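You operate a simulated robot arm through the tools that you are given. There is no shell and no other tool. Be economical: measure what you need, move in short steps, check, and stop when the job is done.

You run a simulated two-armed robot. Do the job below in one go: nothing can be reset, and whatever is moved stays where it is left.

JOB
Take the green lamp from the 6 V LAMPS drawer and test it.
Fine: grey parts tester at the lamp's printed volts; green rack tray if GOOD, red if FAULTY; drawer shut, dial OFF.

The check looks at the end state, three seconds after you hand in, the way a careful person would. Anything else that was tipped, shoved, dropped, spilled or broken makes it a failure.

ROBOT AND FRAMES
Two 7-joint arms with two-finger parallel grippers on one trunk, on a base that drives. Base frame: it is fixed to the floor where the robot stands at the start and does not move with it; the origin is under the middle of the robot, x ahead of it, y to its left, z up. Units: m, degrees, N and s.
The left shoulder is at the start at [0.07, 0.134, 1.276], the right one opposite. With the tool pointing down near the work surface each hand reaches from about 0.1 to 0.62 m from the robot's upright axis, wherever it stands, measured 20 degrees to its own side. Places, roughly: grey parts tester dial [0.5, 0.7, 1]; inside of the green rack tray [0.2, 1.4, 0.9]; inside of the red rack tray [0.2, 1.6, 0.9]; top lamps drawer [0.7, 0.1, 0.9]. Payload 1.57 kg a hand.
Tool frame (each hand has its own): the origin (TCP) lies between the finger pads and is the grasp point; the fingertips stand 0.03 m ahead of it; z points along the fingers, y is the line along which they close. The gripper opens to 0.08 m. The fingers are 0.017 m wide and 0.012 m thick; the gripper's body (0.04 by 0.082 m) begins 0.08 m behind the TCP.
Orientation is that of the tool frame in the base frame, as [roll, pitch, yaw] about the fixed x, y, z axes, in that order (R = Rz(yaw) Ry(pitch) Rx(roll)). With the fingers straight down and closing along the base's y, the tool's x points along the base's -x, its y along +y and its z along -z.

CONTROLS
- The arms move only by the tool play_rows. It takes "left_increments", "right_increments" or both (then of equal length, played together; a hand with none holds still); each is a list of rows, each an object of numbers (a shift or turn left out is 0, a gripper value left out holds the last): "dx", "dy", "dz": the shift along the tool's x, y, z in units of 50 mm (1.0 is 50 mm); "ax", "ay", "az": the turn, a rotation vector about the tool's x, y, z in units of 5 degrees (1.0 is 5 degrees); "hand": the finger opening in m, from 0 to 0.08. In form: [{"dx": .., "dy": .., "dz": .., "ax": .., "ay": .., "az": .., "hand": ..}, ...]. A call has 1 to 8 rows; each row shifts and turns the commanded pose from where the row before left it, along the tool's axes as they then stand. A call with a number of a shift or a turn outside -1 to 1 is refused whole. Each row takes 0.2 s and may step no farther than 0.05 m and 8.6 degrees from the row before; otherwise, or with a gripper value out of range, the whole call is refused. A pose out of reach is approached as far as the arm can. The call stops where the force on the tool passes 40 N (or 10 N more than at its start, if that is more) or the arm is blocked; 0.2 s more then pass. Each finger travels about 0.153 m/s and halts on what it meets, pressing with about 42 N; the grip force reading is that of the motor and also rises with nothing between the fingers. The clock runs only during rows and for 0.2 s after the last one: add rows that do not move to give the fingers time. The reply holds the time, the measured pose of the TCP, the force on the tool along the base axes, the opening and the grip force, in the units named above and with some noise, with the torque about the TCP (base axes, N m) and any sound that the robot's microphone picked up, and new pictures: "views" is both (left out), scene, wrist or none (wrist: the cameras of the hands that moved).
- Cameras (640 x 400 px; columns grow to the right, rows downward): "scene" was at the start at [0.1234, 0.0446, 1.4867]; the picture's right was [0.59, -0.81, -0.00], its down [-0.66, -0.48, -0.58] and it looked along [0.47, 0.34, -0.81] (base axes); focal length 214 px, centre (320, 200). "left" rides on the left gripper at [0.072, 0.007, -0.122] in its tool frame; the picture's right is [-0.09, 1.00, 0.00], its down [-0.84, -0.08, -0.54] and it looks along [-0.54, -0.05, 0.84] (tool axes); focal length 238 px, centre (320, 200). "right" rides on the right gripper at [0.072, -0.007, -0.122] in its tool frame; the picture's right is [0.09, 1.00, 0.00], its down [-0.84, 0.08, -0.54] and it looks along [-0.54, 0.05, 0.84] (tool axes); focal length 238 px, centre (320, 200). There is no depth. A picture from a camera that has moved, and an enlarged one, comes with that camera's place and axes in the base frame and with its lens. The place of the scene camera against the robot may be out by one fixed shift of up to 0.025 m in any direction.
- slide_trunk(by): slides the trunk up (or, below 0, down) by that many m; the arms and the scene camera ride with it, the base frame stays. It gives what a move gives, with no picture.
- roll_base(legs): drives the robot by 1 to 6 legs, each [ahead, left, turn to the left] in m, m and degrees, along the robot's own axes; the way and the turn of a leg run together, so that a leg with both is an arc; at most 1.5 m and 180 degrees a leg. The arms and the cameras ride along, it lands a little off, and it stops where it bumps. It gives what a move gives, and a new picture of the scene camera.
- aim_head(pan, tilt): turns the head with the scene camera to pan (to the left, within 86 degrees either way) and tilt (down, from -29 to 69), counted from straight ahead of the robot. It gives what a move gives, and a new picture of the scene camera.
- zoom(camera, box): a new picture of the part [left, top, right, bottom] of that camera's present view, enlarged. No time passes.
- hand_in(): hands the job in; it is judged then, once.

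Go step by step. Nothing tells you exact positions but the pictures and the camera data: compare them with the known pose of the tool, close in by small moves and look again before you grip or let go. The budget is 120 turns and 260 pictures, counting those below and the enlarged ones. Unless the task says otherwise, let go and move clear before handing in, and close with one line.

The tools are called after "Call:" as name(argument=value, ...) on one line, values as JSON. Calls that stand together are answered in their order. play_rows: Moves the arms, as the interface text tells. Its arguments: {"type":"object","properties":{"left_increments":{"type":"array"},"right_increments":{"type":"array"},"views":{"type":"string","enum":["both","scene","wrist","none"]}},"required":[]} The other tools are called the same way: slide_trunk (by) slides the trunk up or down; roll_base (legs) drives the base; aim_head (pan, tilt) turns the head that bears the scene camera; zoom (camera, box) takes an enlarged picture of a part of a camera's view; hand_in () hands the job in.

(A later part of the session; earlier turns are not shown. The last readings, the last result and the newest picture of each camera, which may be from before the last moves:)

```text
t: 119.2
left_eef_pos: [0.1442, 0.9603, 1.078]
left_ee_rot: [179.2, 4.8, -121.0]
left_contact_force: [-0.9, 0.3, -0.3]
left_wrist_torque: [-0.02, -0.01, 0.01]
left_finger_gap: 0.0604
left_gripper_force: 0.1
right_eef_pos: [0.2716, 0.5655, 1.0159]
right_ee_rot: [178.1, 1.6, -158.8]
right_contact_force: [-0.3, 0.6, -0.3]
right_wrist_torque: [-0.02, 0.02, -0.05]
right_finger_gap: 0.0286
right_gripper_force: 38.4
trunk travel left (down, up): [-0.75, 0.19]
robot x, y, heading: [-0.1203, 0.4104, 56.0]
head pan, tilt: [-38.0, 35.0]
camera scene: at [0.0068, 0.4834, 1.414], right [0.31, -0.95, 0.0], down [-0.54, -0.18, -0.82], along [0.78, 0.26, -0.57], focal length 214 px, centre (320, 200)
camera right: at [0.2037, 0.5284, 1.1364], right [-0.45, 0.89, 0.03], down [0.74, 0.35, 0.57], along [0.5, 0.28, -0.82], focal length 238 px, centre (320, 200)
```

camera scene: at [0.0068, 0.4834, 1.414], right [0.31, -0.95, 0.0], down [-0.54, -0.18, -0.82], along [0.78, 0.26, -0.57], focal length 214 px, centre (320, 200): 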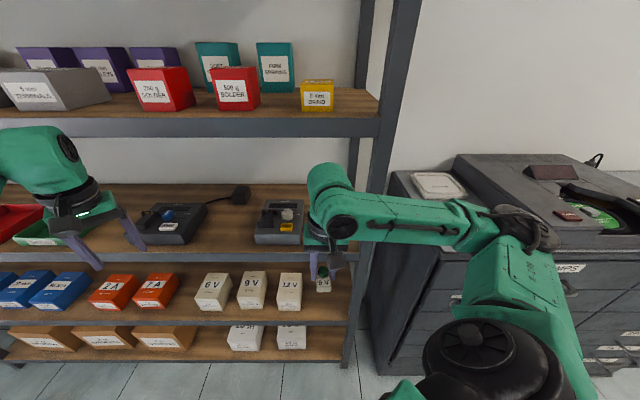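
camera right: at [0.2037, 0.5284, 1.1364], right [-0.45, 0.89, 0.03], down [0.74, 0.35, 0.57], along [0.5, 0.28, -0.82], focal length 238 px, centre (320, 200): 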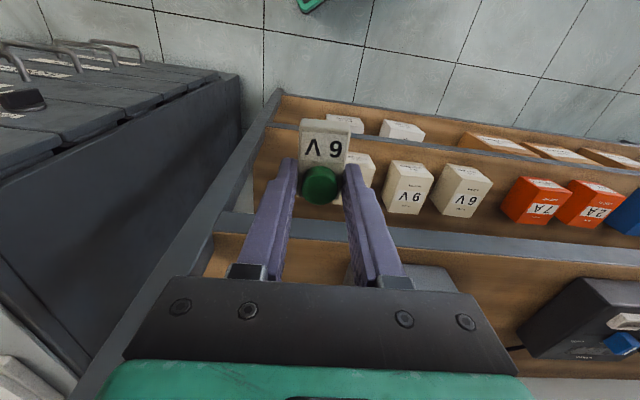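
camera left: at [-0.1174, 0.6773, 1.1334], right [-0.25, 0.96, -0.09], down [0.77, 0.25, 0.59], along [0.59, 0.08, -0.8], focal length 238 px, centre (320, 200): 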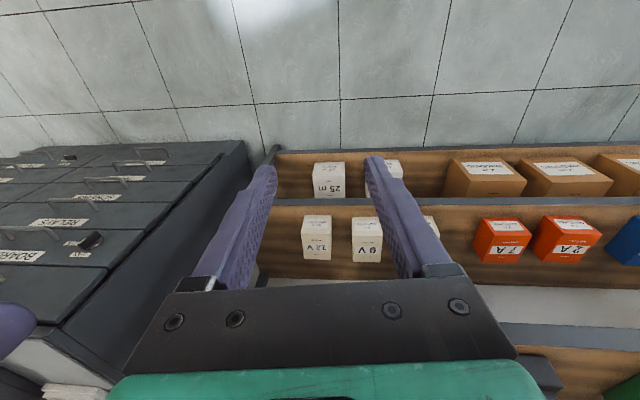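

The elbow swings wide, so deep vertical entry is risky. Instead I'll tilt the hand about 40° so the wrist stays outside the rack, rest the lamp's low end on the shelf, and regrip it level there. I'll tilt now.

Call:
play_rows(right_increments=[{"ay": -1}, {"ay": -1}, {"ay": -1}, {"ay": -1}, {"ay": -1}, {"ay": -1}, {"ay": -1}, {"ay": -1}], views="both")

```text
t: 121.0
left_eef_pos: [0.1443, 0.9607, 1.0774]
left_ee_rot: [179.2, 4.8, -121.0]
left_contact_force: [-0.9, -0.2, 0.4]
left_wrist_torque: [0.03, -0.01, 0.03]
left_finger_gap: 0.0601
left_gripper_force: 0.1
right_eef_pos: [0.2854, 0.5838, 1.0219]
right_ee_rot: [178.1, 8.9, -159.0]
right_contact_force: [-0.1, -0.3, -0.2]
right_wrist_torque: [0.01, -0.01, -0.03]
right_finger_gap: 0.0288
right_gripper_force: 38.6
right hand out of reach, approached as far as the arm can: row 1, 2, 3, 4, 5, 6, 7, 8
trunk travel left (down, up): [-0.75, 0.19]
robot x, y, heading: [-0.1235, 0.4082, 56.4]
head pan, tilt: [-38.0, 35.0]
camera scene: at [0.0067, 0.483, 1.4141], right [0.31, -0.95, 0.0], down [-0.54, -0.18, -0.82], along [0.78, 0.26, -0.57], focal length 214 px, centre (320, 200)
camera right: at [0.2046, 0.5408, 1.1317], right [-0.45, 0.9, 0.02], down [0.67, 0.32, 0.67], along [0.59, 0.31, -0.74], focal length 238 px, centre (320, 200)
```

scene: 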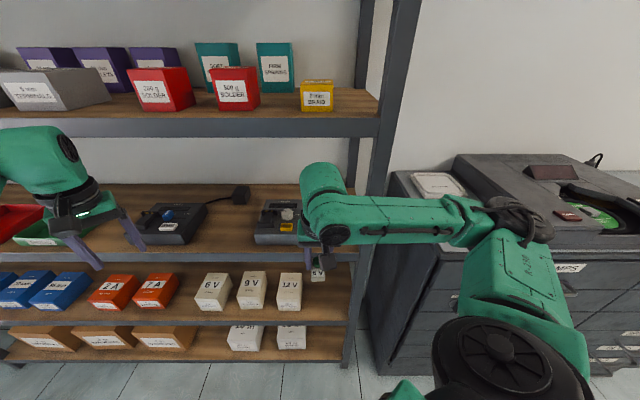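
right: 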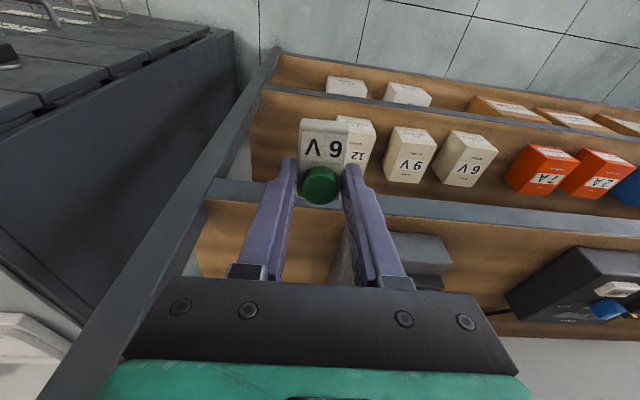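

Too folded to tilt in place. I'll tilt while reaching forward so the wrist stays put outside the rack.

Call:
play_rows(right_increments=[{"ay": -1, "dx": -0.5}, {"ay": -1, "dx": -0.3, "dz": 0.1}, {"ay": -1, "dx": -0.3, "dz": 0.1}, {"ay": -1, "dx": -0.3, "dz": 0.1}, {"ay": -1, "dx": -0.2, "dz": 0.1}, {"ay": -1, "dx": -0.2, "dz": 0.1}, {}], views="both")

```text
t: 122.6
left_eef_pos: [0.143, 0.9612, 1.0784]
left_ee_rot: [179.3, 4.8, -120.9]
left_contact_force: [0.5, -0.4, -0.1]
left_wrist_torque: [-0.01, -0.03, -0.03]
left_finger_gap: 0.0599
left_gripper_force: 0.1
right_eef_pos: [0.3747, 0.617, 1.0283]
right_ee_rot: [177.6, 39.0, -160.3]
right_contact_force: [-0.5, 0.4, -0.7]
right_wrist_torque: [0.01, 0.0, 0.0]
right_finger_gap: 0.0286
right_gripper_force: 38.7
trunk travel left (down, up): [-0.75, 0.19]
robot x, y, heading: [-0.1154, 0.4102, 56.4]
head pan, tilt: [-38.0, 35.0]
camera scene: at [0.0067, 0.4831, 1.4141], right [0.31, -0.95, 0.0], down [-0.54, -0.18, -0.82], along [0.78, 0.26, -0.57], focal length 214 px, centre (320, 200)
camera right: at [0.252, 0.5612, 1.0776], right [-0.43, 0.9, -0.03], down [0.27, 0.16, 0.95], along [0.86, 0.4, -0.31], focal length 238 px, centre (320, 200)
```

scene: 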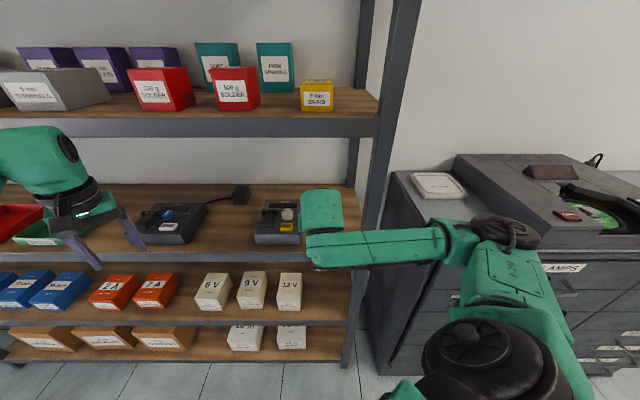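
right: 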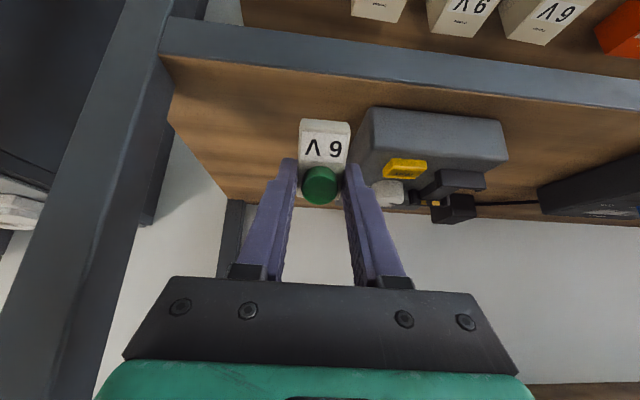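

Now tilted 39° with the wrist outside. I'll shift right 2 cm and ease in along the tool axis until the lamp's low end nearly rests on the shelf.

Call:
play_rows(right_increments=[{"dy": -0.4}, {"dz": 0.5}, {"dz": 0.5, "dx": -0.16}, {"dz": 0.3}, {}], views="wrist")

```text
t: 123.8
left_eef_pos: [0.1438, 0.9604, 1.078]
left_ee_rot: [179.3, 4.7, -120.9]
left_contact_force: [0.7, 1.1, 0.5]
left_wrist_torque: [-0.01, -0.02, -0.01]
left_finger_gap: 0.0598
left_gripper_force: 0.1
right_eef_pos: [0.4253, 0.618, 0.983]
right_ee_rot: [177.6, 39.0, -160.2]
right_contact_force: [-0.3, 0.2, 0.0]
right_wrist_torque: [-0.01, 0.0, 0.02]
right_finger_gap: 0.0286
right_gripper_force: 38.6
right hand out of reach, approached as far as the arm can: row 1
trunk travel left (down, up): [-0.75, 0.19]
robot x, y, heading: [-0.1212, 0.4131, 56.4]
head pan, tilt: [-38.0, 35.0]
camera right: at [0.3025, 0.5606, 1.0319], right [-0.43, 0.9, -0.03], down [0.27, 0.16, 0.95], along [0.86, 0.4, -0.31], focal length 238 px, centre (320, 200)
```

right: 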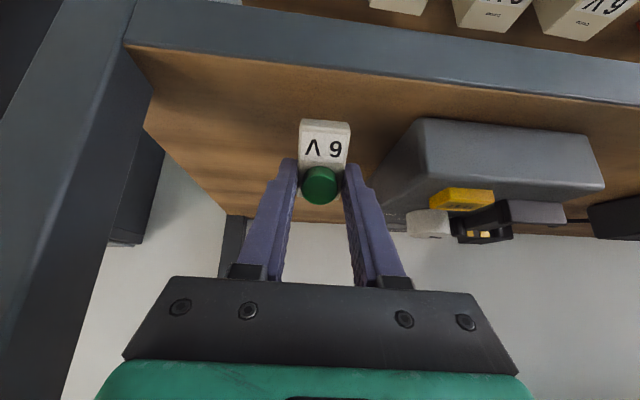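

The low end is about 1.5 cm above the shelf. I'll lower straight down in small steps.

Call:
play_rows(right_increments=[{"dx": 0.06, "dz": 0.07}, {"dx": 0.06, "dz": 0.07}, {"dx": 0.05, "dz": 0.06}, {}], views="none")

```text
t: 124.8
left_eef_pos: [0.1439, 0.9618, 1.0791]
left_ee_rot: [179.2, 4.8, -120.9]
left_contact_force: [0.9, 0.0, 0.1]
left_wrist_torque: [-0.01, 0.02, -0.01]
left_finger_gap: 0.0599
left_gripper_force: 0.1
right_eef_pos: [0.4239, 0.6174, 0.9683]
right_ee_rot: [177.7, 39.0, -160.2]
right_contact_force: [1.4, -0.1, -0.3]
right_wrist_torque: [0.0, 0.0, 0.04]
right_finger_gap: 0.0286
right_gripper_force: 38.3
trunk travel left (down, up): [-0.75, 0.19]
robot x, y, heading: [-0.1219, 0.4096, 56.5]
head pan, tilt: [-38.0, 35.0]
```

Not touching yet, so I'll continue down in 2 mm steps.

Call:
play_rows(right_increments=[{"dx": 0.03, "dz": 0.035}, {"dx": 0.03, "dz": 0.035}, {"dx": 0.03, "dz": 0.035}, {"dx": 0.03, "dz": 0.035}, {}], views="wrist")

```text
t: 126.0
left_eef_pos: [0.1418, 0.9608, 1.0794]
left_ee_rot: [179.3, 5.0, -121.0]
left_contact_force: [0.6, 0.4, 1.2]
left_wrist_torque: [-0.03, 0.02, -0.02]
left_finger_gap: 0.0599
left_gripper_force: 0.1
right_eef_pos: [0.4242, 0.6178, 0.9632]
right_ee_rot: [177.5, 39.5, -160.4]
right_contact_force: [4.5, 1.5, 21.4]
right_wrist_torque: [-0.27, -0.21, 0.09]
right_finger_gap: 0.0286
right_gripper_force: 38.4
trunk travel left (down, up): [-0.75, 0.19]
robot x, y, heading: [-0.1208, 0.4121, 56.5]
head pan, tilt: [-38.0, 35.0]
camera right: at [0.301, 0.5611, 1.0122], right [-0.43, 0.9, -0.03], down [0.26, 0.15, 0.95], along [0.86, 0.4, -0.3], focal length 238 px, centre (320, 200)
```

right: 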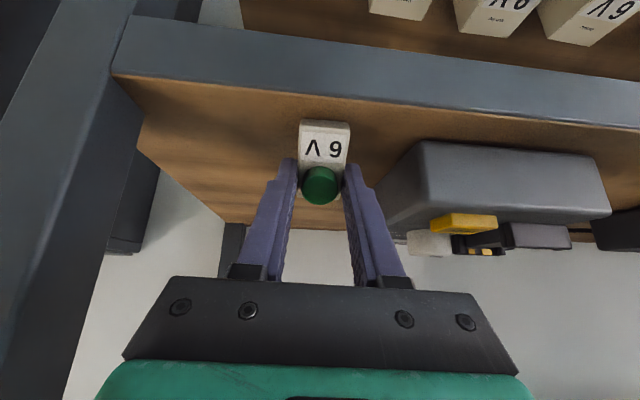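

It has contact at 21 N, right where predicted. I'll ease up 2 mm and open just slightly so the lamp settles flat between the fingers.

Call:
play_rows(right_increments=[{"dx": -0.03, "dz": -0.035}, {"hand": 0.034}, {"hand": 0.038}, {}, {}], views="wrist")

Call:
zoom(camera="right", box=[240, 80, 400, 240])

```text
t: 127.2
left_eef_pos: [0.1443, 0.9606, 1.0783]
left_ee_rot: [179.1, 4.8, -120.9]
left_contact_force: [-0.4, -0.3, 0.1]
left_wrist_torque: [-0.03, 0.01, 0.02]
left_finger_gap: 0.06
left_gripper_force: 0.1
right_eef_pos: [0.4231, 0.6181, 0.9621]
right_ee_rot: [177.6, 39.0, -160.2]
right_contact_force: [-1.0, -0.6, 0.8]
right_wrist_torque: [0.01, 0.02, -0.02]
right_finger_gap: 0.0379
right_gripper_force: 0.0
trunk travel left (down, up): [-0.75, 0.19]
robot x, y, heading: [-0.1198, 0.413, 56.1]
head pan, tilt: [-38.0, 35.0]
camera right: at [0.3016, 0.5616, 1.0118], right [-0.43, 0.9, -0.03], down [0.27, 0.16, 0.95], along [0.86, 0.4, -0.31], focal length 238 px, centre (320, 200)
```

right: 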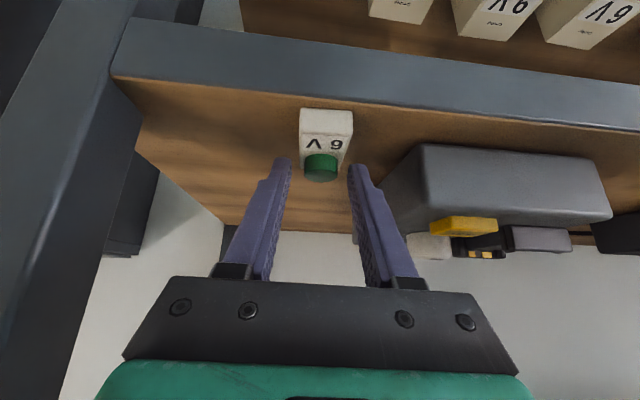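

```text
2.50 times, centred on (320, 160) of right
camera zoom: at [0.3016, 0.5616, 1.0118], right [-0.43, 0.9, -0.03], down [0.27, 0.16, 0.95], along [0.86, 0.4, -0.31], focal length 596 px, centre (320, 300)
```

zoom: 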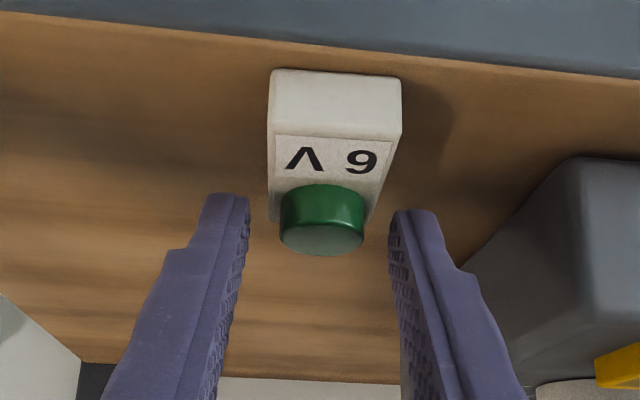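

The lamp settled flat on the shelf, upright, between the fingers. I'll lower 1 cm and grip it again with the hand tilted.

Call:
play_rows(right_increments=[{"dx": 0.015, "dz": 0.12, "hand": 0.045}, {"dx": 0.015, "dz": 0.11}, {"hand": 0.02}, {"hand": 0.0}, {}, {}], views="wrist")

Call:
zoom(camera="right", box=[240, 80, 400, 240])

```text
t: 128.6
left_eef_pos: [0.1442, 0.9608, 1.0772]
left_ee_rot: [179.3, 4.8, -120.9]
left_contact_force: [0.0, 0.3, -0.1]
left_wrist_torque: [-0.01, 0.02, 0.01]
left_finger_gap: 0.0601
left_gripper_force: 0.2
right_eef_pos: [0.4288, 0.6202, 0.9524]
right_ee_rot: [177.6, 39.0, -160.3]
right_contact_force: [0.6, -0.6, -0.6]
right_wrist_torque: [0.01, 0.0, -0.03]
right_finger_gap: 0.0288
right_gripper_force: 38.6
trunk travel left (down, up): [-0.75, 0.19]
robot x, y, heading: [-0.1206, 0.412, 56.4]
head pan, tilt: [-38.0, 35.0]
camera right: at [0.3072, 0.5642, 1.002], right [-0.43, 0.9, -0.03], down [0.27, 0.16, 0.95], along [0.86, 0.4, -0.31], focal length 238 px, centre (320, 200)
```

right: 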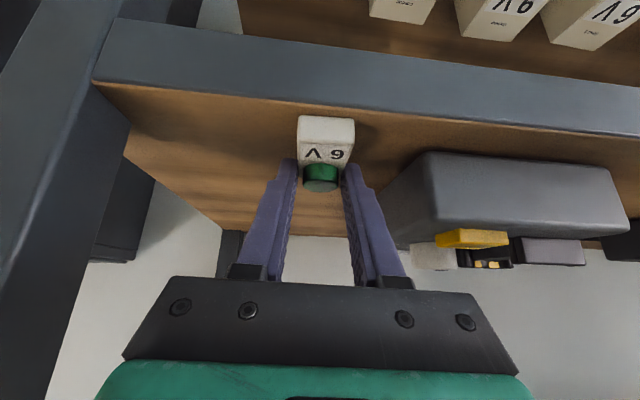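

```text
2.50 times, centred on (320, 160) of right
camera zoom: at [0.3072, 0.5642, 1.002], right [-0.43, 0.9, -0.03], down [0.27, 0.16, 0.95], along [0.86, 0.4, -0.31], focal length 596 px, centre (320, 300)
```

zoom: 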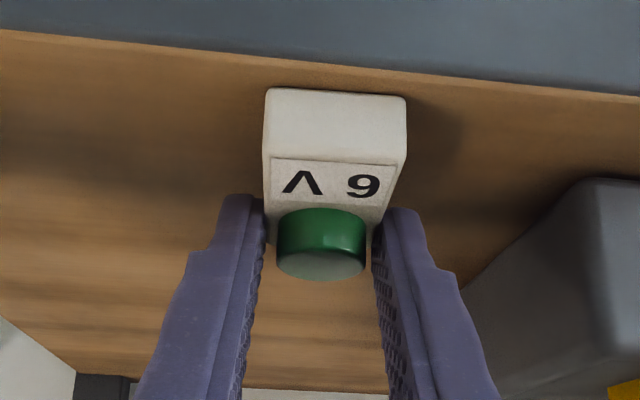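

Regripped at 39° tilt. I'll lift about 9 cm and look at the cradle.

Call:
play_rows(right_increments=[{"dx": -0.5, "dz": -0.62}, {"dx": -0.5, "dz": -0.62}, {"dx": -0.2, "dz": -0.25}, {"dy": 0.8}, {"dy": 0.8}, {}], views="both")

Call:
zoom(camera="scene", box=[230, 180, 350, 260])

Call:
zoom(camera="right", box=[280, 80, 520, 240])

```text
t: 130.0
left_eef_pos: [0.1435, 0.9574, 1.0785]
left_ee_rot: [179.2, 4.9, -120.9]
left_contact_force: [-0.8, -0.4, 0.1]
left_wrist_torque: [0.04, -0.03, -0.04]
left_finger_gap: 0.06
left_gripper_force: 0.0
right_eef_pos: [0.4021, 0.6912, 1.0506]
right_ee_rot: [177.6, 39.0, -160.3]
right_contact_force: [-0.3, -0.4, 0.3]
right_wrist_torque: [0.01, 0.05, 0.02]
right_finger_gap: 0.0285
right_gripper_force: 38.2
trunk travel left (down, up): [-0.75, 0.19]
robot x, y, heading: [-0.1199, 0.413, 56.0]
head pan, tilt: [-38.0, 35.0]
camera scene: at [0.0071, 0.4813, 1.4141], right [0.31, -0.95, 0.0], down [-0.54, -0.18, -0.82], along [0.78, 0.26, -0.57], focal length 214 px, centre (320, 200)
camera right: at [0.2797, 0.635, 1.1003], right [-0.43, 0.9, -0.03], down [0.27, 0.16, 0.95], along [0.86, 0.4, -0.31], focal length 238 px, centre (320, 200)
```

scene: 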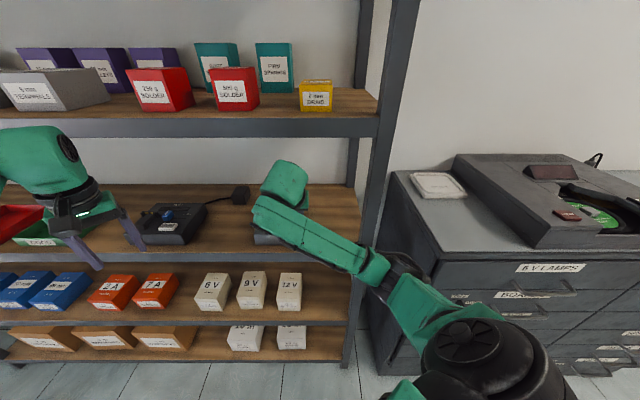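
right: 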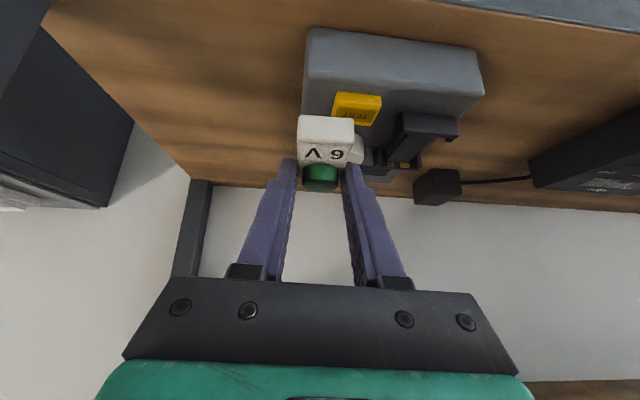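

```text
5.00 times, centred on (290, 220) of scene
camera zoom: at [0.0071, 0.4813, 1.4141], right [0.31, -0.95, 0.0], down [-0.54, -0.18, -0.82], along [0.78, 0.26, -0.57], focal length 1072 px, centre (470, 100)
```

zoom: 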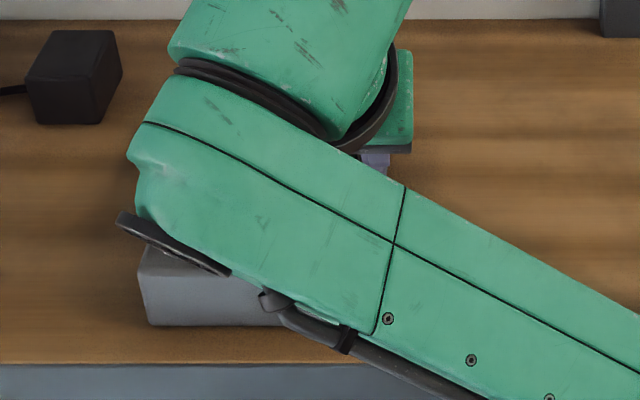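

```text
2.50 times, centred on (400, 160) of right
camera zoom: at [0.2797, 0.635, 1.1003], right [-0.43, 0.9, -0.03], down [0.27, 0.16, 0.95], along [0.86, 0.4, -0.31], focal length 596 px, centre (120, 300)
```

zoom: 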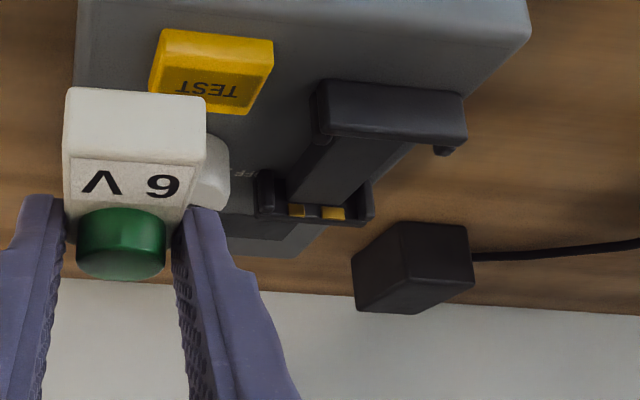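

The cradle has a plain near jaw and a far jaw with gold contacts, and the lamp should go lens end toward the contacts. I'll move left to line up with it.

Call:
play_rows(right_increments=[{"dy": 0.9}, {"dy": 0.9}, {}], views="wrist")

Call:
zoom(camera="right", box=[220, 40, 420, 240])

```text
t: 130.8
left_eef_pos: [0.1437, 0.9591, 1.0785]
left_ee_rot: [179.1, 4.8, -120.9]
left_contact_force: [0.4, -0.2, 0.9]
left_wrist_torque: [0.02, 0.01, 0.02]
left_finger_gap: 0.0599
left_gripper_force: 0.1
right_eef_pos: [0.3693, 0.7739, 1.0549]
right_ee_rot: [177.5, 39.0, -160.3]
right_contact_force: [-0.7, -0.1, 0.1]
right_wrist_torque: [0.04, 0.03, 0.0]
right_finger_gap: 0.0286
right_gripper_force: 39.1
trunk travel left (down, up): [-0.75, 0.19]
robot x, y, heading: [-0.1142, 0.411, 56.4]
head pan, tilt: [-38.0, 35.0]
camera right: at [0.2468, 0.7183, 1.1041], right [-0.43, 0.9, -0.03], down [0.27, 0.15, 0.95], along [0.86, 0.4, -0.31], focal length 238 px, centre (320, 200)
```

right: 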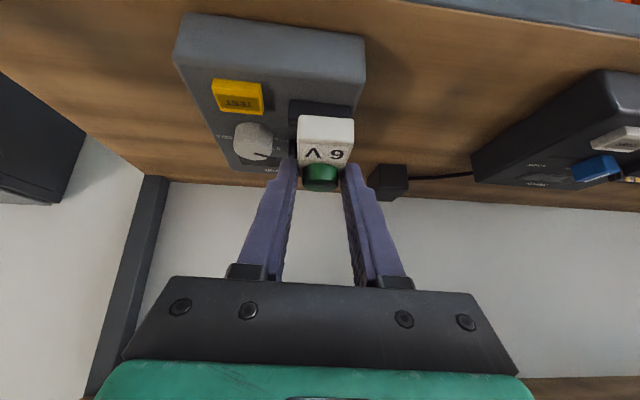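

```text
2.00 times, centred on (320, 140) of right
camera zoom: at [0.2468, 0.7183, 1.1041], right [-0.43, 0.9, -0.03], down [0.27, 0.15, 0.95], along [0.86, 0.4, -0.31], focal length 477 px, centre (320, 320)
```

zoom: 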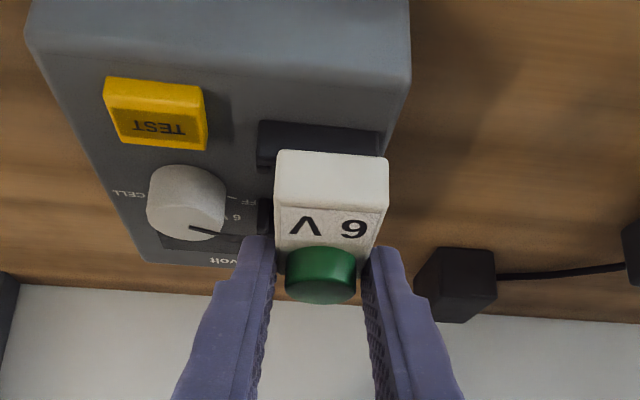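

Call:
zoom(camera="right", box=[205, 105, 305, 185])

```text
5.00 times, centred on (255, 145) of right
camera zoom: at [0.2468, 0.7183, 1.1041], right [-0.43, 0.9, -0.03], down [0.27, 0.15, 0.95], along [0.86, 0.4, -0.31], focal length 1192 px, centre (645, 475)
```

zoom: 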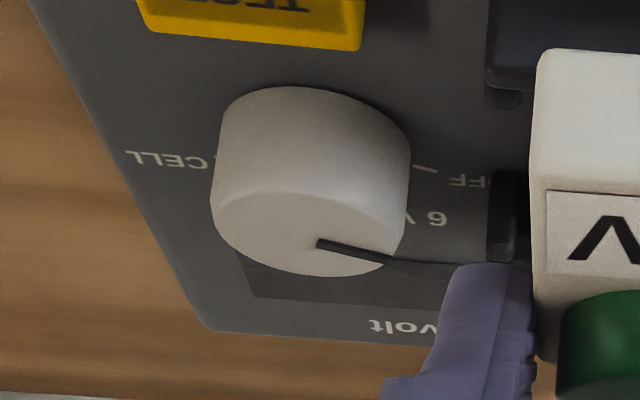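

The dial's OFF and CELL ticks show it's at OFF now, with 6 V one detent clockwise. To see the insertion from the side, I'll turn the left hand so its camera faces the tester.

Call:
play_rows(left_increments=[{"az": 1}, {"az": 1}, {"az": 1}, {"az": 1}, {"az": 1}, {"az": 1}, {"az": 1}, {"az": 1}], views="none")

Call:
play_rows(left_increments=[{"az": 1}, {"az": 1}, {"az": 1}, {"az": 1}, {"az": 1}, {"az": 1}, {"az": 1}, {"az": 1}], views="wrist")

```text
t: 132.6
left_eef_pos: [0.1452, 0.9587, 1.0757]
left_ee_rot: [178.2, 4.8, -122.5]
left_contact_force: [-0.2, 0.4, 0.3]
left_wrist_torque: [-0.04, 0.02, 0.01]
left_finger_gap: 0.0601
left_gripper_force: 0.1
left hand out of reach, approached as far as the arm can: row 1, 2, 3, 4, 5, 6, 7, 8
right_eef_pos: [0.3688, 0.7759, 1.0549]
right_ee_rot: [177.7, 39.0, -160.2]
right_contact_force: [0.2, 0.0, -0.2]
right_wrist_torque: [0.03, 0.03, 0.0]
right_finger_gap: 0.0287
right_gripper_force: 38.4
trunk travel left (down, up): [-0.75, 0.19]
robot x, y, heading: [-0.1159, 0.4113, 56.5]
head pan, tilt: [-38.0, 35.0]
```

```text
t: 134.4
left_eef_pos: [0.144, 0.9596, 1.075]
left_ee_rot: [178.1, 4.8, -122.5]
left_contact_force: [0.3, -0.5, 0.1]
left_wrist_torque: [-0.01, -0.01, -0.03]
left_finger_gap: 0.0602
left_gripper_force: 0.1
left hand out of reach, approached as far as the arm can: row 1, 2, 3, 4, 5, 6, 7, 8
right_eef_pos: [0.3674, 0.7767, 1.0549]
right_ee_rot: [177.7, 39.0, -160.3]
right_contact_force: [0.0, -0.4, 0.6]
right_wrist_torque: [0.0, 0.01, -0.03]
right_finger_gap: 0.0286
right_gripper_force: 38.7
trunk travel left (down, up): [-0.75, 0.19]
robot x, y, heading: [-0.1207, 0.412, 56.3]
head pan, tilt: [-38.0, 35.0]
camera left: at [0.0996, 0.8914, 1.1901], right [-0.79, 0.61, 0.04], down [0.5, 0.61, 0.61], along [0.35, 0.5, -0.79], focal length 238 px, centre (320, 200)
```

left: 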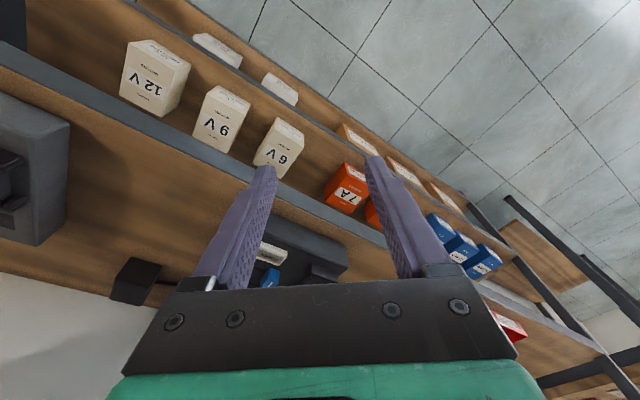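

The left wrist won't turn that way, but the tester is at its view's edge. Shifting the left hand 9 cm toward it brings it into view.

Call:
play_rows(left_increments=[{"dy": -0.6}, {"dy": -0.6}, {"dy": -0.6}, {}], views="wrist")

Call:
zoom(camera="left", box=[0, 60, 240, 260])

```text
t: 135.4
left_eef_pos: [0.1968, 0.9093, 1.0739]
left_ee_rot: [178.2, 5.0, -122.6]
left_contact_force: [-0.1, -0.7, -0.2]
left_wrist_torque: [0.03, 0.01, -0.01]
left_finger_gap: 0.06
left_gripper_force: 0.0
left hand out of reach, approached as far as the arm can: row 2, 3
right_eef_pos: [0.3698, 0.7762, 1.0529]
right_ee_rot: [177.6, 39.0, -160.1]
right_contact_force: [-0.9, -0.3, -0.7]
right_wrist_torque: [0.0, -0.03, 0.01]
right_finger_gap: 0.0287
right_gripper_force: 38.4
trunk travel left (down, up): [-0.75, 0.19]
robot x, y, heading: [-0.1151, 0.4113, 56.3]
head pan, tilt: [-38.0, 35.0]
camera left: at [0.1521, 0.8422, 1.1878], right [-0.79, 0.61, 0.04], down [0.5, 0.61, 0.61], along [0.35, 0.5, -0.79], focal length 238 px, centre (320, 200)
```

left: 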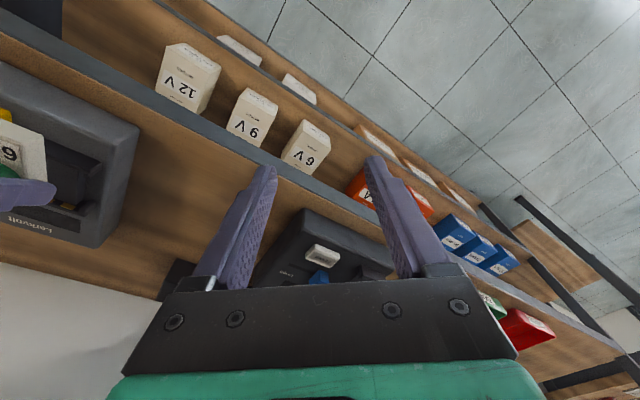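

```text
2.00 times, centred on (120, 160) of left
camera zoom: at [0.1521, 0.8422, 1.1878], right [-0.79, 0.61, 0.04], down [0.5, 0.61, 0.61], along [0.35, 0.5, -0.79], focal length 477 px, centre (720, 280)
```

zoom: 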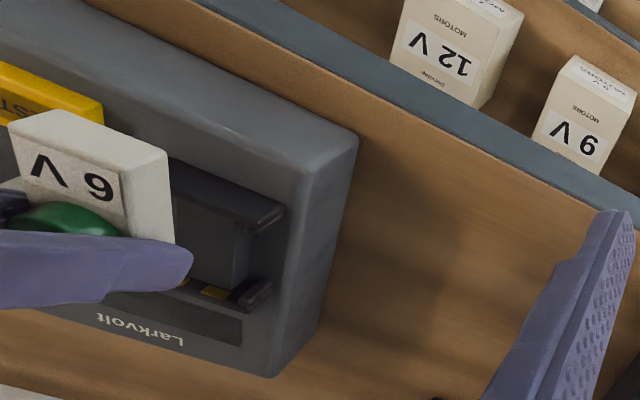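

This side view shows both jaws and the lamp clearly. I'll magnify the cradle to measure the gap.

Call:
zoom(camera="left", box=[60, 130, 160, 220])

```text
4.44 times, centred on (110, 175) of left
camera zoom: at [0.1521, 0.8422, 1.1878], right [-0.79, 0.61, 0.04], down [0.5, 0.61, 0.61], along [0.35, 0.5, -0.79], focal length 1059 px, centre (1253, 311)
```

zoom: 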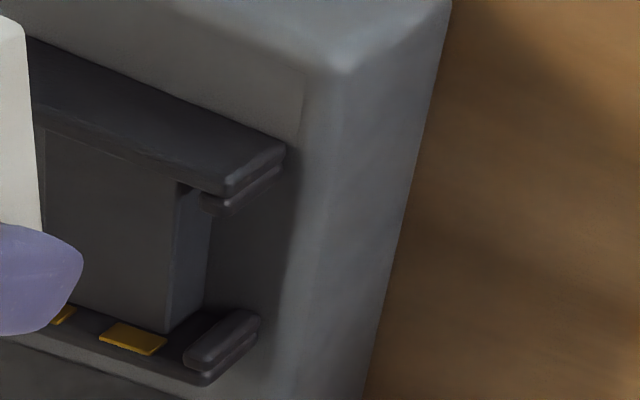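

I estimate the seat centre at about 8 cm ahead and 5 mm right of the lamp. I'll lower 2 cm for shelf clearance, then move in over the cradle and check.

Call:
play_rows(right_increments=[{"dx": 0.25, "dz": 0.31, "dy": -0.1, "az": 0.4}, {"dx": -0.404, "dz": 0.327}, {"dx": -0.404, "dz": 0.327}, {"dx": -0.35, "dz": 0.28}, {}], views="none")

Call:
zoom(camera="left", box=[20, 120, 180, 260])

Call:
zoom(camera="right", box=[220, 20, 420, 220])

```text
t: 136.6
left_eef_pos: [0.1959, 0.911, 1.0728]
left_ee_rot: [178.3, 5.0, -122.6]
left_contact_force: [-0.8, -0.3, -0.5]
left_wrist_torque: [-0.04, 0.01, 0.0]
left_finger_gap: 0.0601
left_gripper_force: 0.1
right_eef_pos: [0.4405, 0.7963, 1.0331]
right_ee_rot: [176.1, 38.9, -162.8]
right_contact_force: [0.4, 0.9, -0.3]
right_wrist_torque: [0.01, 0.0, -0.01]
right_finger_gap: 0.0282
right_gripper_force: 38.0
trunk travel left (down, up): [-0.75, 0.19]
robot x, y, heading: [-0.1204, 0.4152, 56.3]
head pan, tilt: [-38.0, 35.0]
```

```text
2.86 times, centred on (100, 190) of left
camera zoom: at [0.1514, 0.8424, 1.1879], right [-0.79, 0.61, 0.04], down [0.5, 0.61, 0.61], along [0.35, 0.5, -0.79], focal length 681 px, centre (949, 229)
```

zoom: 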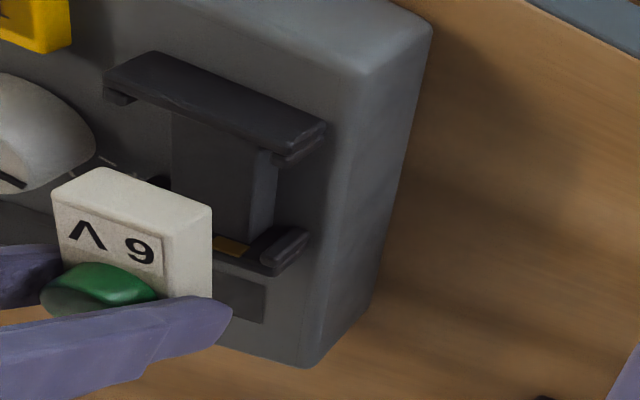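

```text
2.00 times, centred on (320, 120) of right
camera zoom: at [0.3178, 0.7428, 1.0827], right [-0.4, 0.91, 0.0], down [0.28, 0.13, 0.95], along [0.87, 0.38, -0.31], focal length 477 px, centre (320, 360)
```

zoom: 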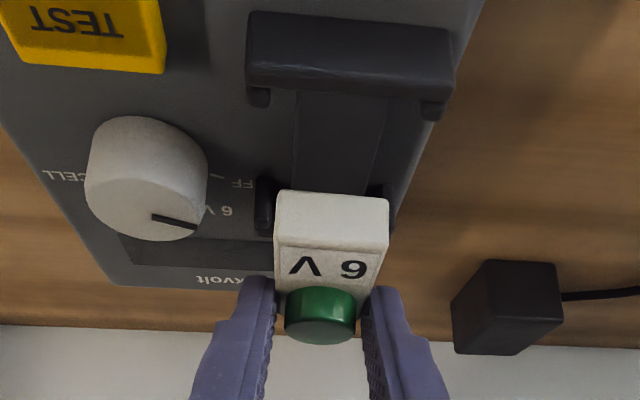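

Alignment looks right laterally and the lamp is about 8 mm too far in. I'll pull back 8 mm, lower 2 cm, and check from both cameras.

Call:
play_rows(right_increments=[{"dx": 0.13, "dz": -0.1}, {"dx": 0.13, "dz": 0.155}, {"dx": 0.12, "dz": 0.155}, {}], views="none")

Call:
zoom(camera="left", box=[20, 120, 140, 220])

Call:
zoom(camera="right", box=[240, 40, 400, 200])

```text
t: 137.6
left_eef_pos: [0.195, 0.9087, 1.0761]
left_ee_rot: [178.4, 5.1, -122.6]
left_contact_force: [0.7, -0.1, 0.8]
left_wrist_torque: [0.01, 0.02, 0.0]
left_finger_gap: 0.06
left_gripper_force: 0.3
right_eef_pos: [0.4295, 0.795, 1.0202]
right_ee_rot: [175.6, 39.7, -163.1]
right_contact_force: [6.0, 5.4, 31.2]
right_wrist_torque: [0.0, -1.01, 0.12]
right_finger_gap: 0.0292
right_gripper_force: 38.7
trunk travel left (down, up): [-0.75, 0.19]
robot x, y, heading: [-0.1155, 0.4128, 56.2]
head pan, tilt: [-38.0, 35.0]
```

```text
4.00 times, centred on (80, 170) of left
camera zoom: at [0.1479, 0.8403, 1.1901], right [-0.79, 0.61, 0.04], down [0.5, 0.61, 0.61], along [0.35, 0.5, -0.79], focal length 953 px, centre (1280, 320)
```

zoom: 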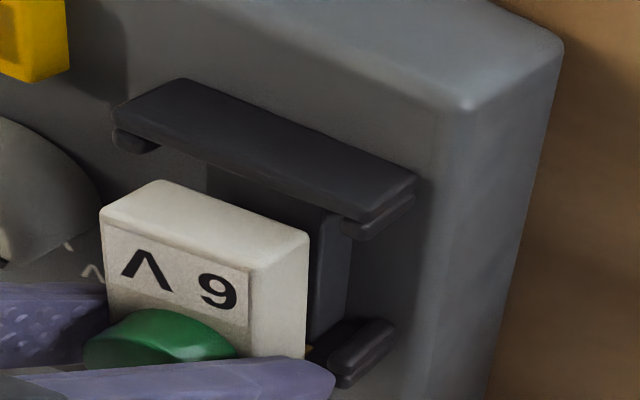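

```text
2.50 times, centred on (320, 120) of right
camera zoom: at [0.3071, 0.7397, 1.0678], right [-0.4, 0.91, 0.0], down [0.27, 0.12, 0.95], along [0.87, 0.39, -0.3], focal length 596 px, centre (320, 400)
```

zoom: 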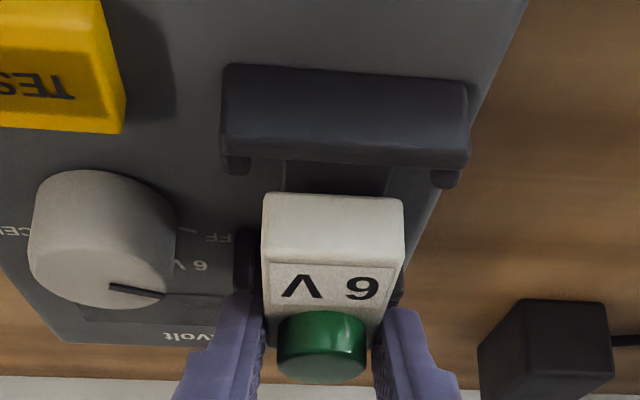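

The lens end touched the top of the far jaw at z ≈ 0.988. The gap fits the lamp closely, so I'll lift slightly, come back 4 mm, and lower again gently.

Call:
play_rows(right_increments=[{"dx": -0.06, "dz": -0.075}, {"dx": 0.07, "dz": -0.055}, {"dx": 0.04, "dz": 0.05}, {"dx": 0.04, "dz": 0.05}, {"dx": 0.04, "dz": 0.05}, {"dx": 0.04, "dz": 0.05}, {}], views="none")

Call:
zoom(camera="left", box=[20, 120, 140, 220])

Call:
zoom(camera="right", box=[240, 40, 400, 200])

```text
t: 139.2
left_eef_pos: [0.1936, 0.9065, 1.0757]
left_ee_rot: [178.4, 5.1, -122.6]
left_contact_force: [0.1, -0.4, -0.2]
left_wrist_torque: [0.03, -0.01, 0.01]
left_finger_gap: 0.06
left_gripper_force: 0.0
right_eef_pos: [0.4258, 0.7918, 1.0127]
right_ee_rot: [175.7, 39.7, -163.1]
right_contact_force: [6.3, 1.7, 33.6]
right_wrist_torque: [-0.17, -0.41, 0.04]
right_finger_gap: 0.0286
right_gripper_force: 38.4
trunk travel left (down, up): [-0.75, 0.19]
robot x, y, heading: [-0.1196, 0.4118, 56.4]
head pan, tilt: [-38.0, 35.0]
```

```text
4.00 times, centred on (80, 170) of left
camera zoom: at [0.1476, 0.8389, 1.1906], right [-0.79, 0.61, 0.04], down [0.5, 0.61, 0.61], along [0.35, 0.5, -0.79], focal length 953 px, centre (1280, 320)
```

zoom: 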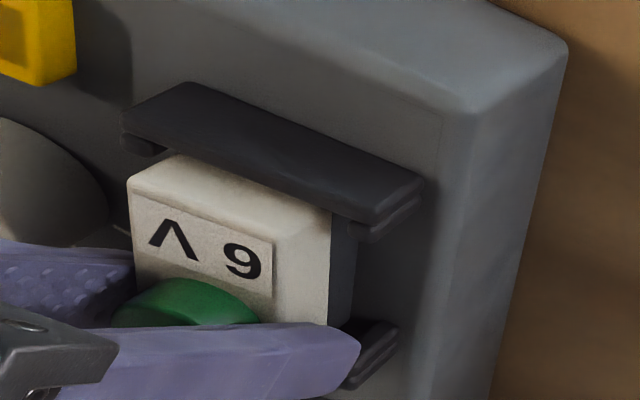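

```text
2.50 times, centred on (320, 120) of right
camera zoom: at [0.3023, 0.7373, 1.0599], right [-0.4, 0.92, 0.0], down [0.27, 0.12, 0.95], along [0.87, 0.38, -0.3], focal length 596 px, centre (320, 400)
```

zoom: 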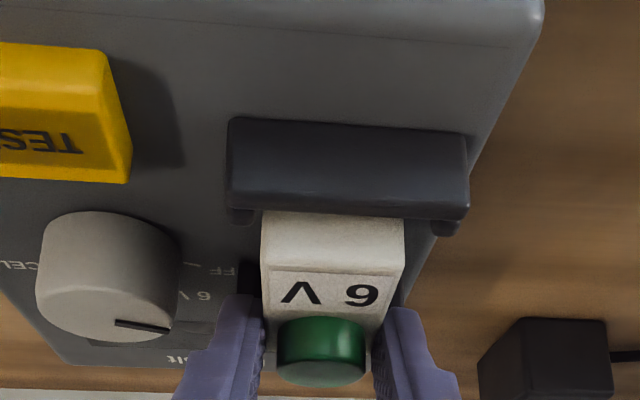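

The lamp now seats between the jaws, with the force central. I'll relieve the pressure a little and open just 4 mm per side, because the dial is close by.

Call:
play_rows(right_increments=[{"dx": -0.015, "dz": -0.02}, {"hand": 0.033}, {"hand": 0.036}, {}], views="none")

Call:
zoom(camera="left", box=[20, 120, 140, 220])

Call:
zoom(camera="right", box=[240, 40, 400, 200])

```text
t: 140.2
left_eef_pos: [0.1921, 0.907, 1.0745]
left_ee_rot: [178.5, 5.1, -122.5]
left_contact_force: [-0.2, 0.2, -0.6]
left_wrist_torque: [-0.03, -0.01, -0.01]
left_finger_gap: 0.0599
left_gripper_force: 0.0
right_eef_pos: [0.4239, 0.7922, 1.01]
right_ee_rot: [175.9, 39.3, -162.8]
right_contact_force: [-3.4, 1.5, 23.4]
right_wrist_torque: [-0.3, -0.58, -0.05]
right_finger_gap: 0.0335
right_gripper_force: 0.1
trunk travel left (down, up): [-0.75, 0.19]
robot x, y, heading: [-0.1178, 0.4108, 56.3]
head pan, tilt: [-38.0, 35.0]
```

```text
4.00 times, centred on (80, 170) of left
camera zoom: at [0.1464, 0.8401, 1.1901], right [-0.79, 0.61, 0.04], down [0.5, 0.61, 0.61], along [0.35, 0.5, -0.79], focal length 953 px, centre (1280, 320)
```

zoom: 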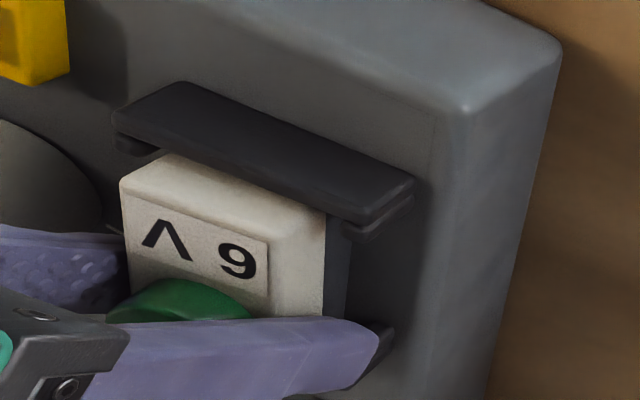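

```text
2.50 times, centred on (320, 120) of right
camera zoom: at [0.3, 0.7381, 1.0588], right [-0.4, 0.91, 0.0], down [0.28, 0.13, 0.95], along [0.87, 0.38, -0.31], focal length 596 px, centre (320, 400)
```

zoom: 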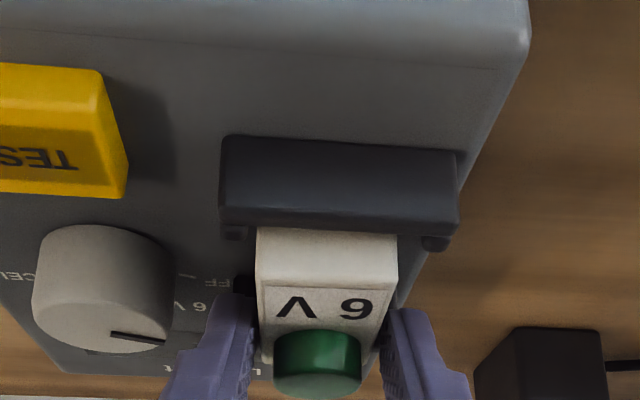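

The fingertips rest on the jaw ears. I'll lift straight up a bit, then open slightly more and see how the lamp sits.

Call:
play_rows(right_increments=[{"dx": -0.06, "dz": -0.08}, {"dx": -0.06, "dz": -0.08, "hand": 0.038}, {}], views="none")

Call:
zoom(camera="left", box=[20, 120, 140, 220])

Call:
zoom(camera="right", box=[240, 60, 400, 220])

```text
t: 141.0
left_eef_pos: [0.1974, 0.9098, 1.0725]
left_ee_rot: [178.3, 4.9, -122.5]
left_contact_force: [-0.6, 0.0, -0.3]
left_wrist_torque: [0.0, -0.01, 0.0]
left_finger_gap: 0.0598
left_gripper_force: 0.1
right_eef_pos: [0.4296, 0.793, 1.0157]
right_ee_rot: [176.0, 38.8, -162.9]
right_contact_force: [0.1, 0.0, -0.5]
right_wrist_torque: [0.01, 0.01, -0.01]
right_finger_gap: 0.0382
right_gripper_force: 0.1
trunk travel left (down, up): [-0.75, 0.19]
robot x, y, heading: [-0.1187, 0.4114, 56.3]
head pan, tilt: [-38.0, 35.0]
```

```text
4.00 times, centred on (80, 170) of left
camera zoom: at [0.1517, 0.8421, 1.1879], right [-0.79, 0.61, 0.04], down [0.5, 0.61, 0.61], along [0.35, 0.5, -0.79], focal length 953 px, centre (1280, 320)
```

zoom: 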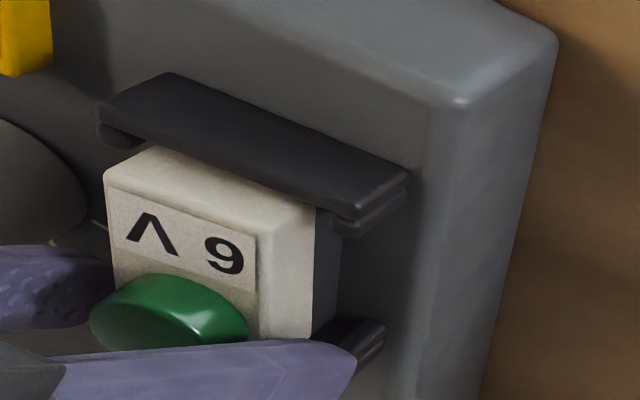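

```text
2.50 times, centred on (320, 140) of right
camera zoom: at [0.3052, 0.7384, 1.0651], right [-0.4, 0.92, -0.01], down [0.28, 0.13, 0.95], along [0.87, 0.38, -0.31], focal length 596 px, centre (320, 350)
```

zoom: 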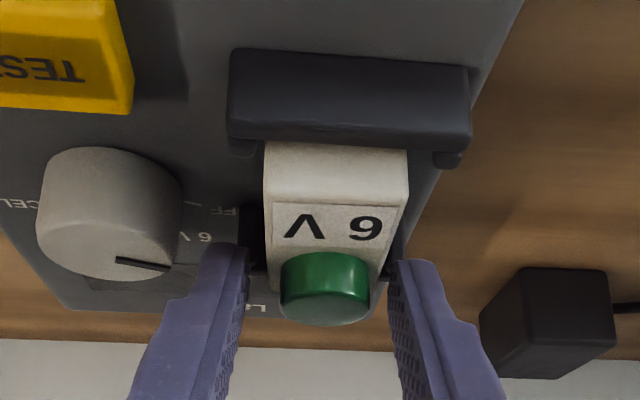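

The lamp stays in the cradle and the hand is free of contact. I'll back out along the tool axis and inspect.

Call:
play_rows(right_increments=[{"dz": -0.6}, {"dz": -0.7}, {}], views="none")

Call:
zoom(camera="left", box=[0, 110, 140, 230])

Call:
zoom(camera="right", box=[200, 20, 420, 220])

```text
t: 141.8
left_eef_pos: [0.1977, 0.9105, 1.0733]
left_ee_rot: [178.3, 4.8, -122.6]
left_contact_force: [0.2, 0.4, 0.1]
left_wrist_torque: [0.01, 0.02, 0.0]
left_finger_gap: 0.0599
left_gripper_force: 0.0
right_eef_pos: [0.3917, 0.7761, 1.0668]
right_ee_rot: [176.0, 38.9, -162.8]
right_contact_force: [0.9, -0.1, 0.2]
right_wrist_torque: [-0.01, -0.01, 0.01]
right_finger_gap: 0.0381
right_gripper_force: 0.1
trunk travel left (down, up): [-0.75, 0.19]
robot x, y, heading: [-0.1206, 0.4109, 56.1]
head pan, tilt: [-38.0, 35.0]
```

```text
3.33 times, centred on (70, 170) of left
camera zoom: at [0.1522, 0.8427, 1.1876], right [-0.79, 0.61, 0.04], down [0.5, 0.61, 0.61], along [0.35, 0.5, -0.79], focal length 794 px, centre (1153, 300)
```

zoom: 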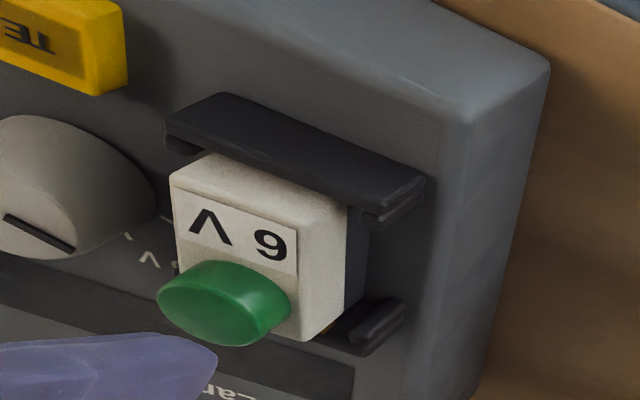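

```text
2.00 times, centred on (310, 120) of right
camera zoom: at [0.2683, 0.7225, 1.116], right [-0.4, 0.91, 0.0], down [0.28, 0.13, 0.95], along [0.87, 0.38, -0.31], focal length 477 px, centre (340, 360)
```

zoom: 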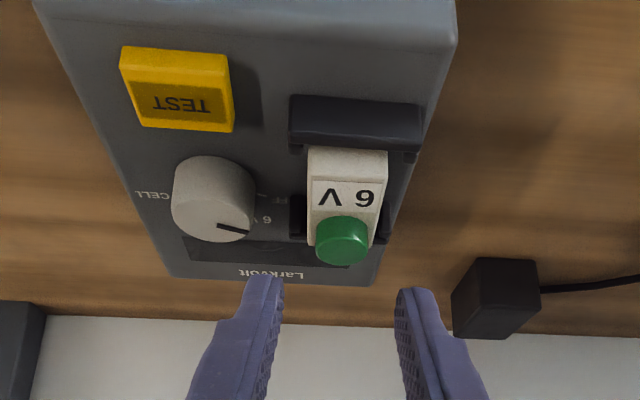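

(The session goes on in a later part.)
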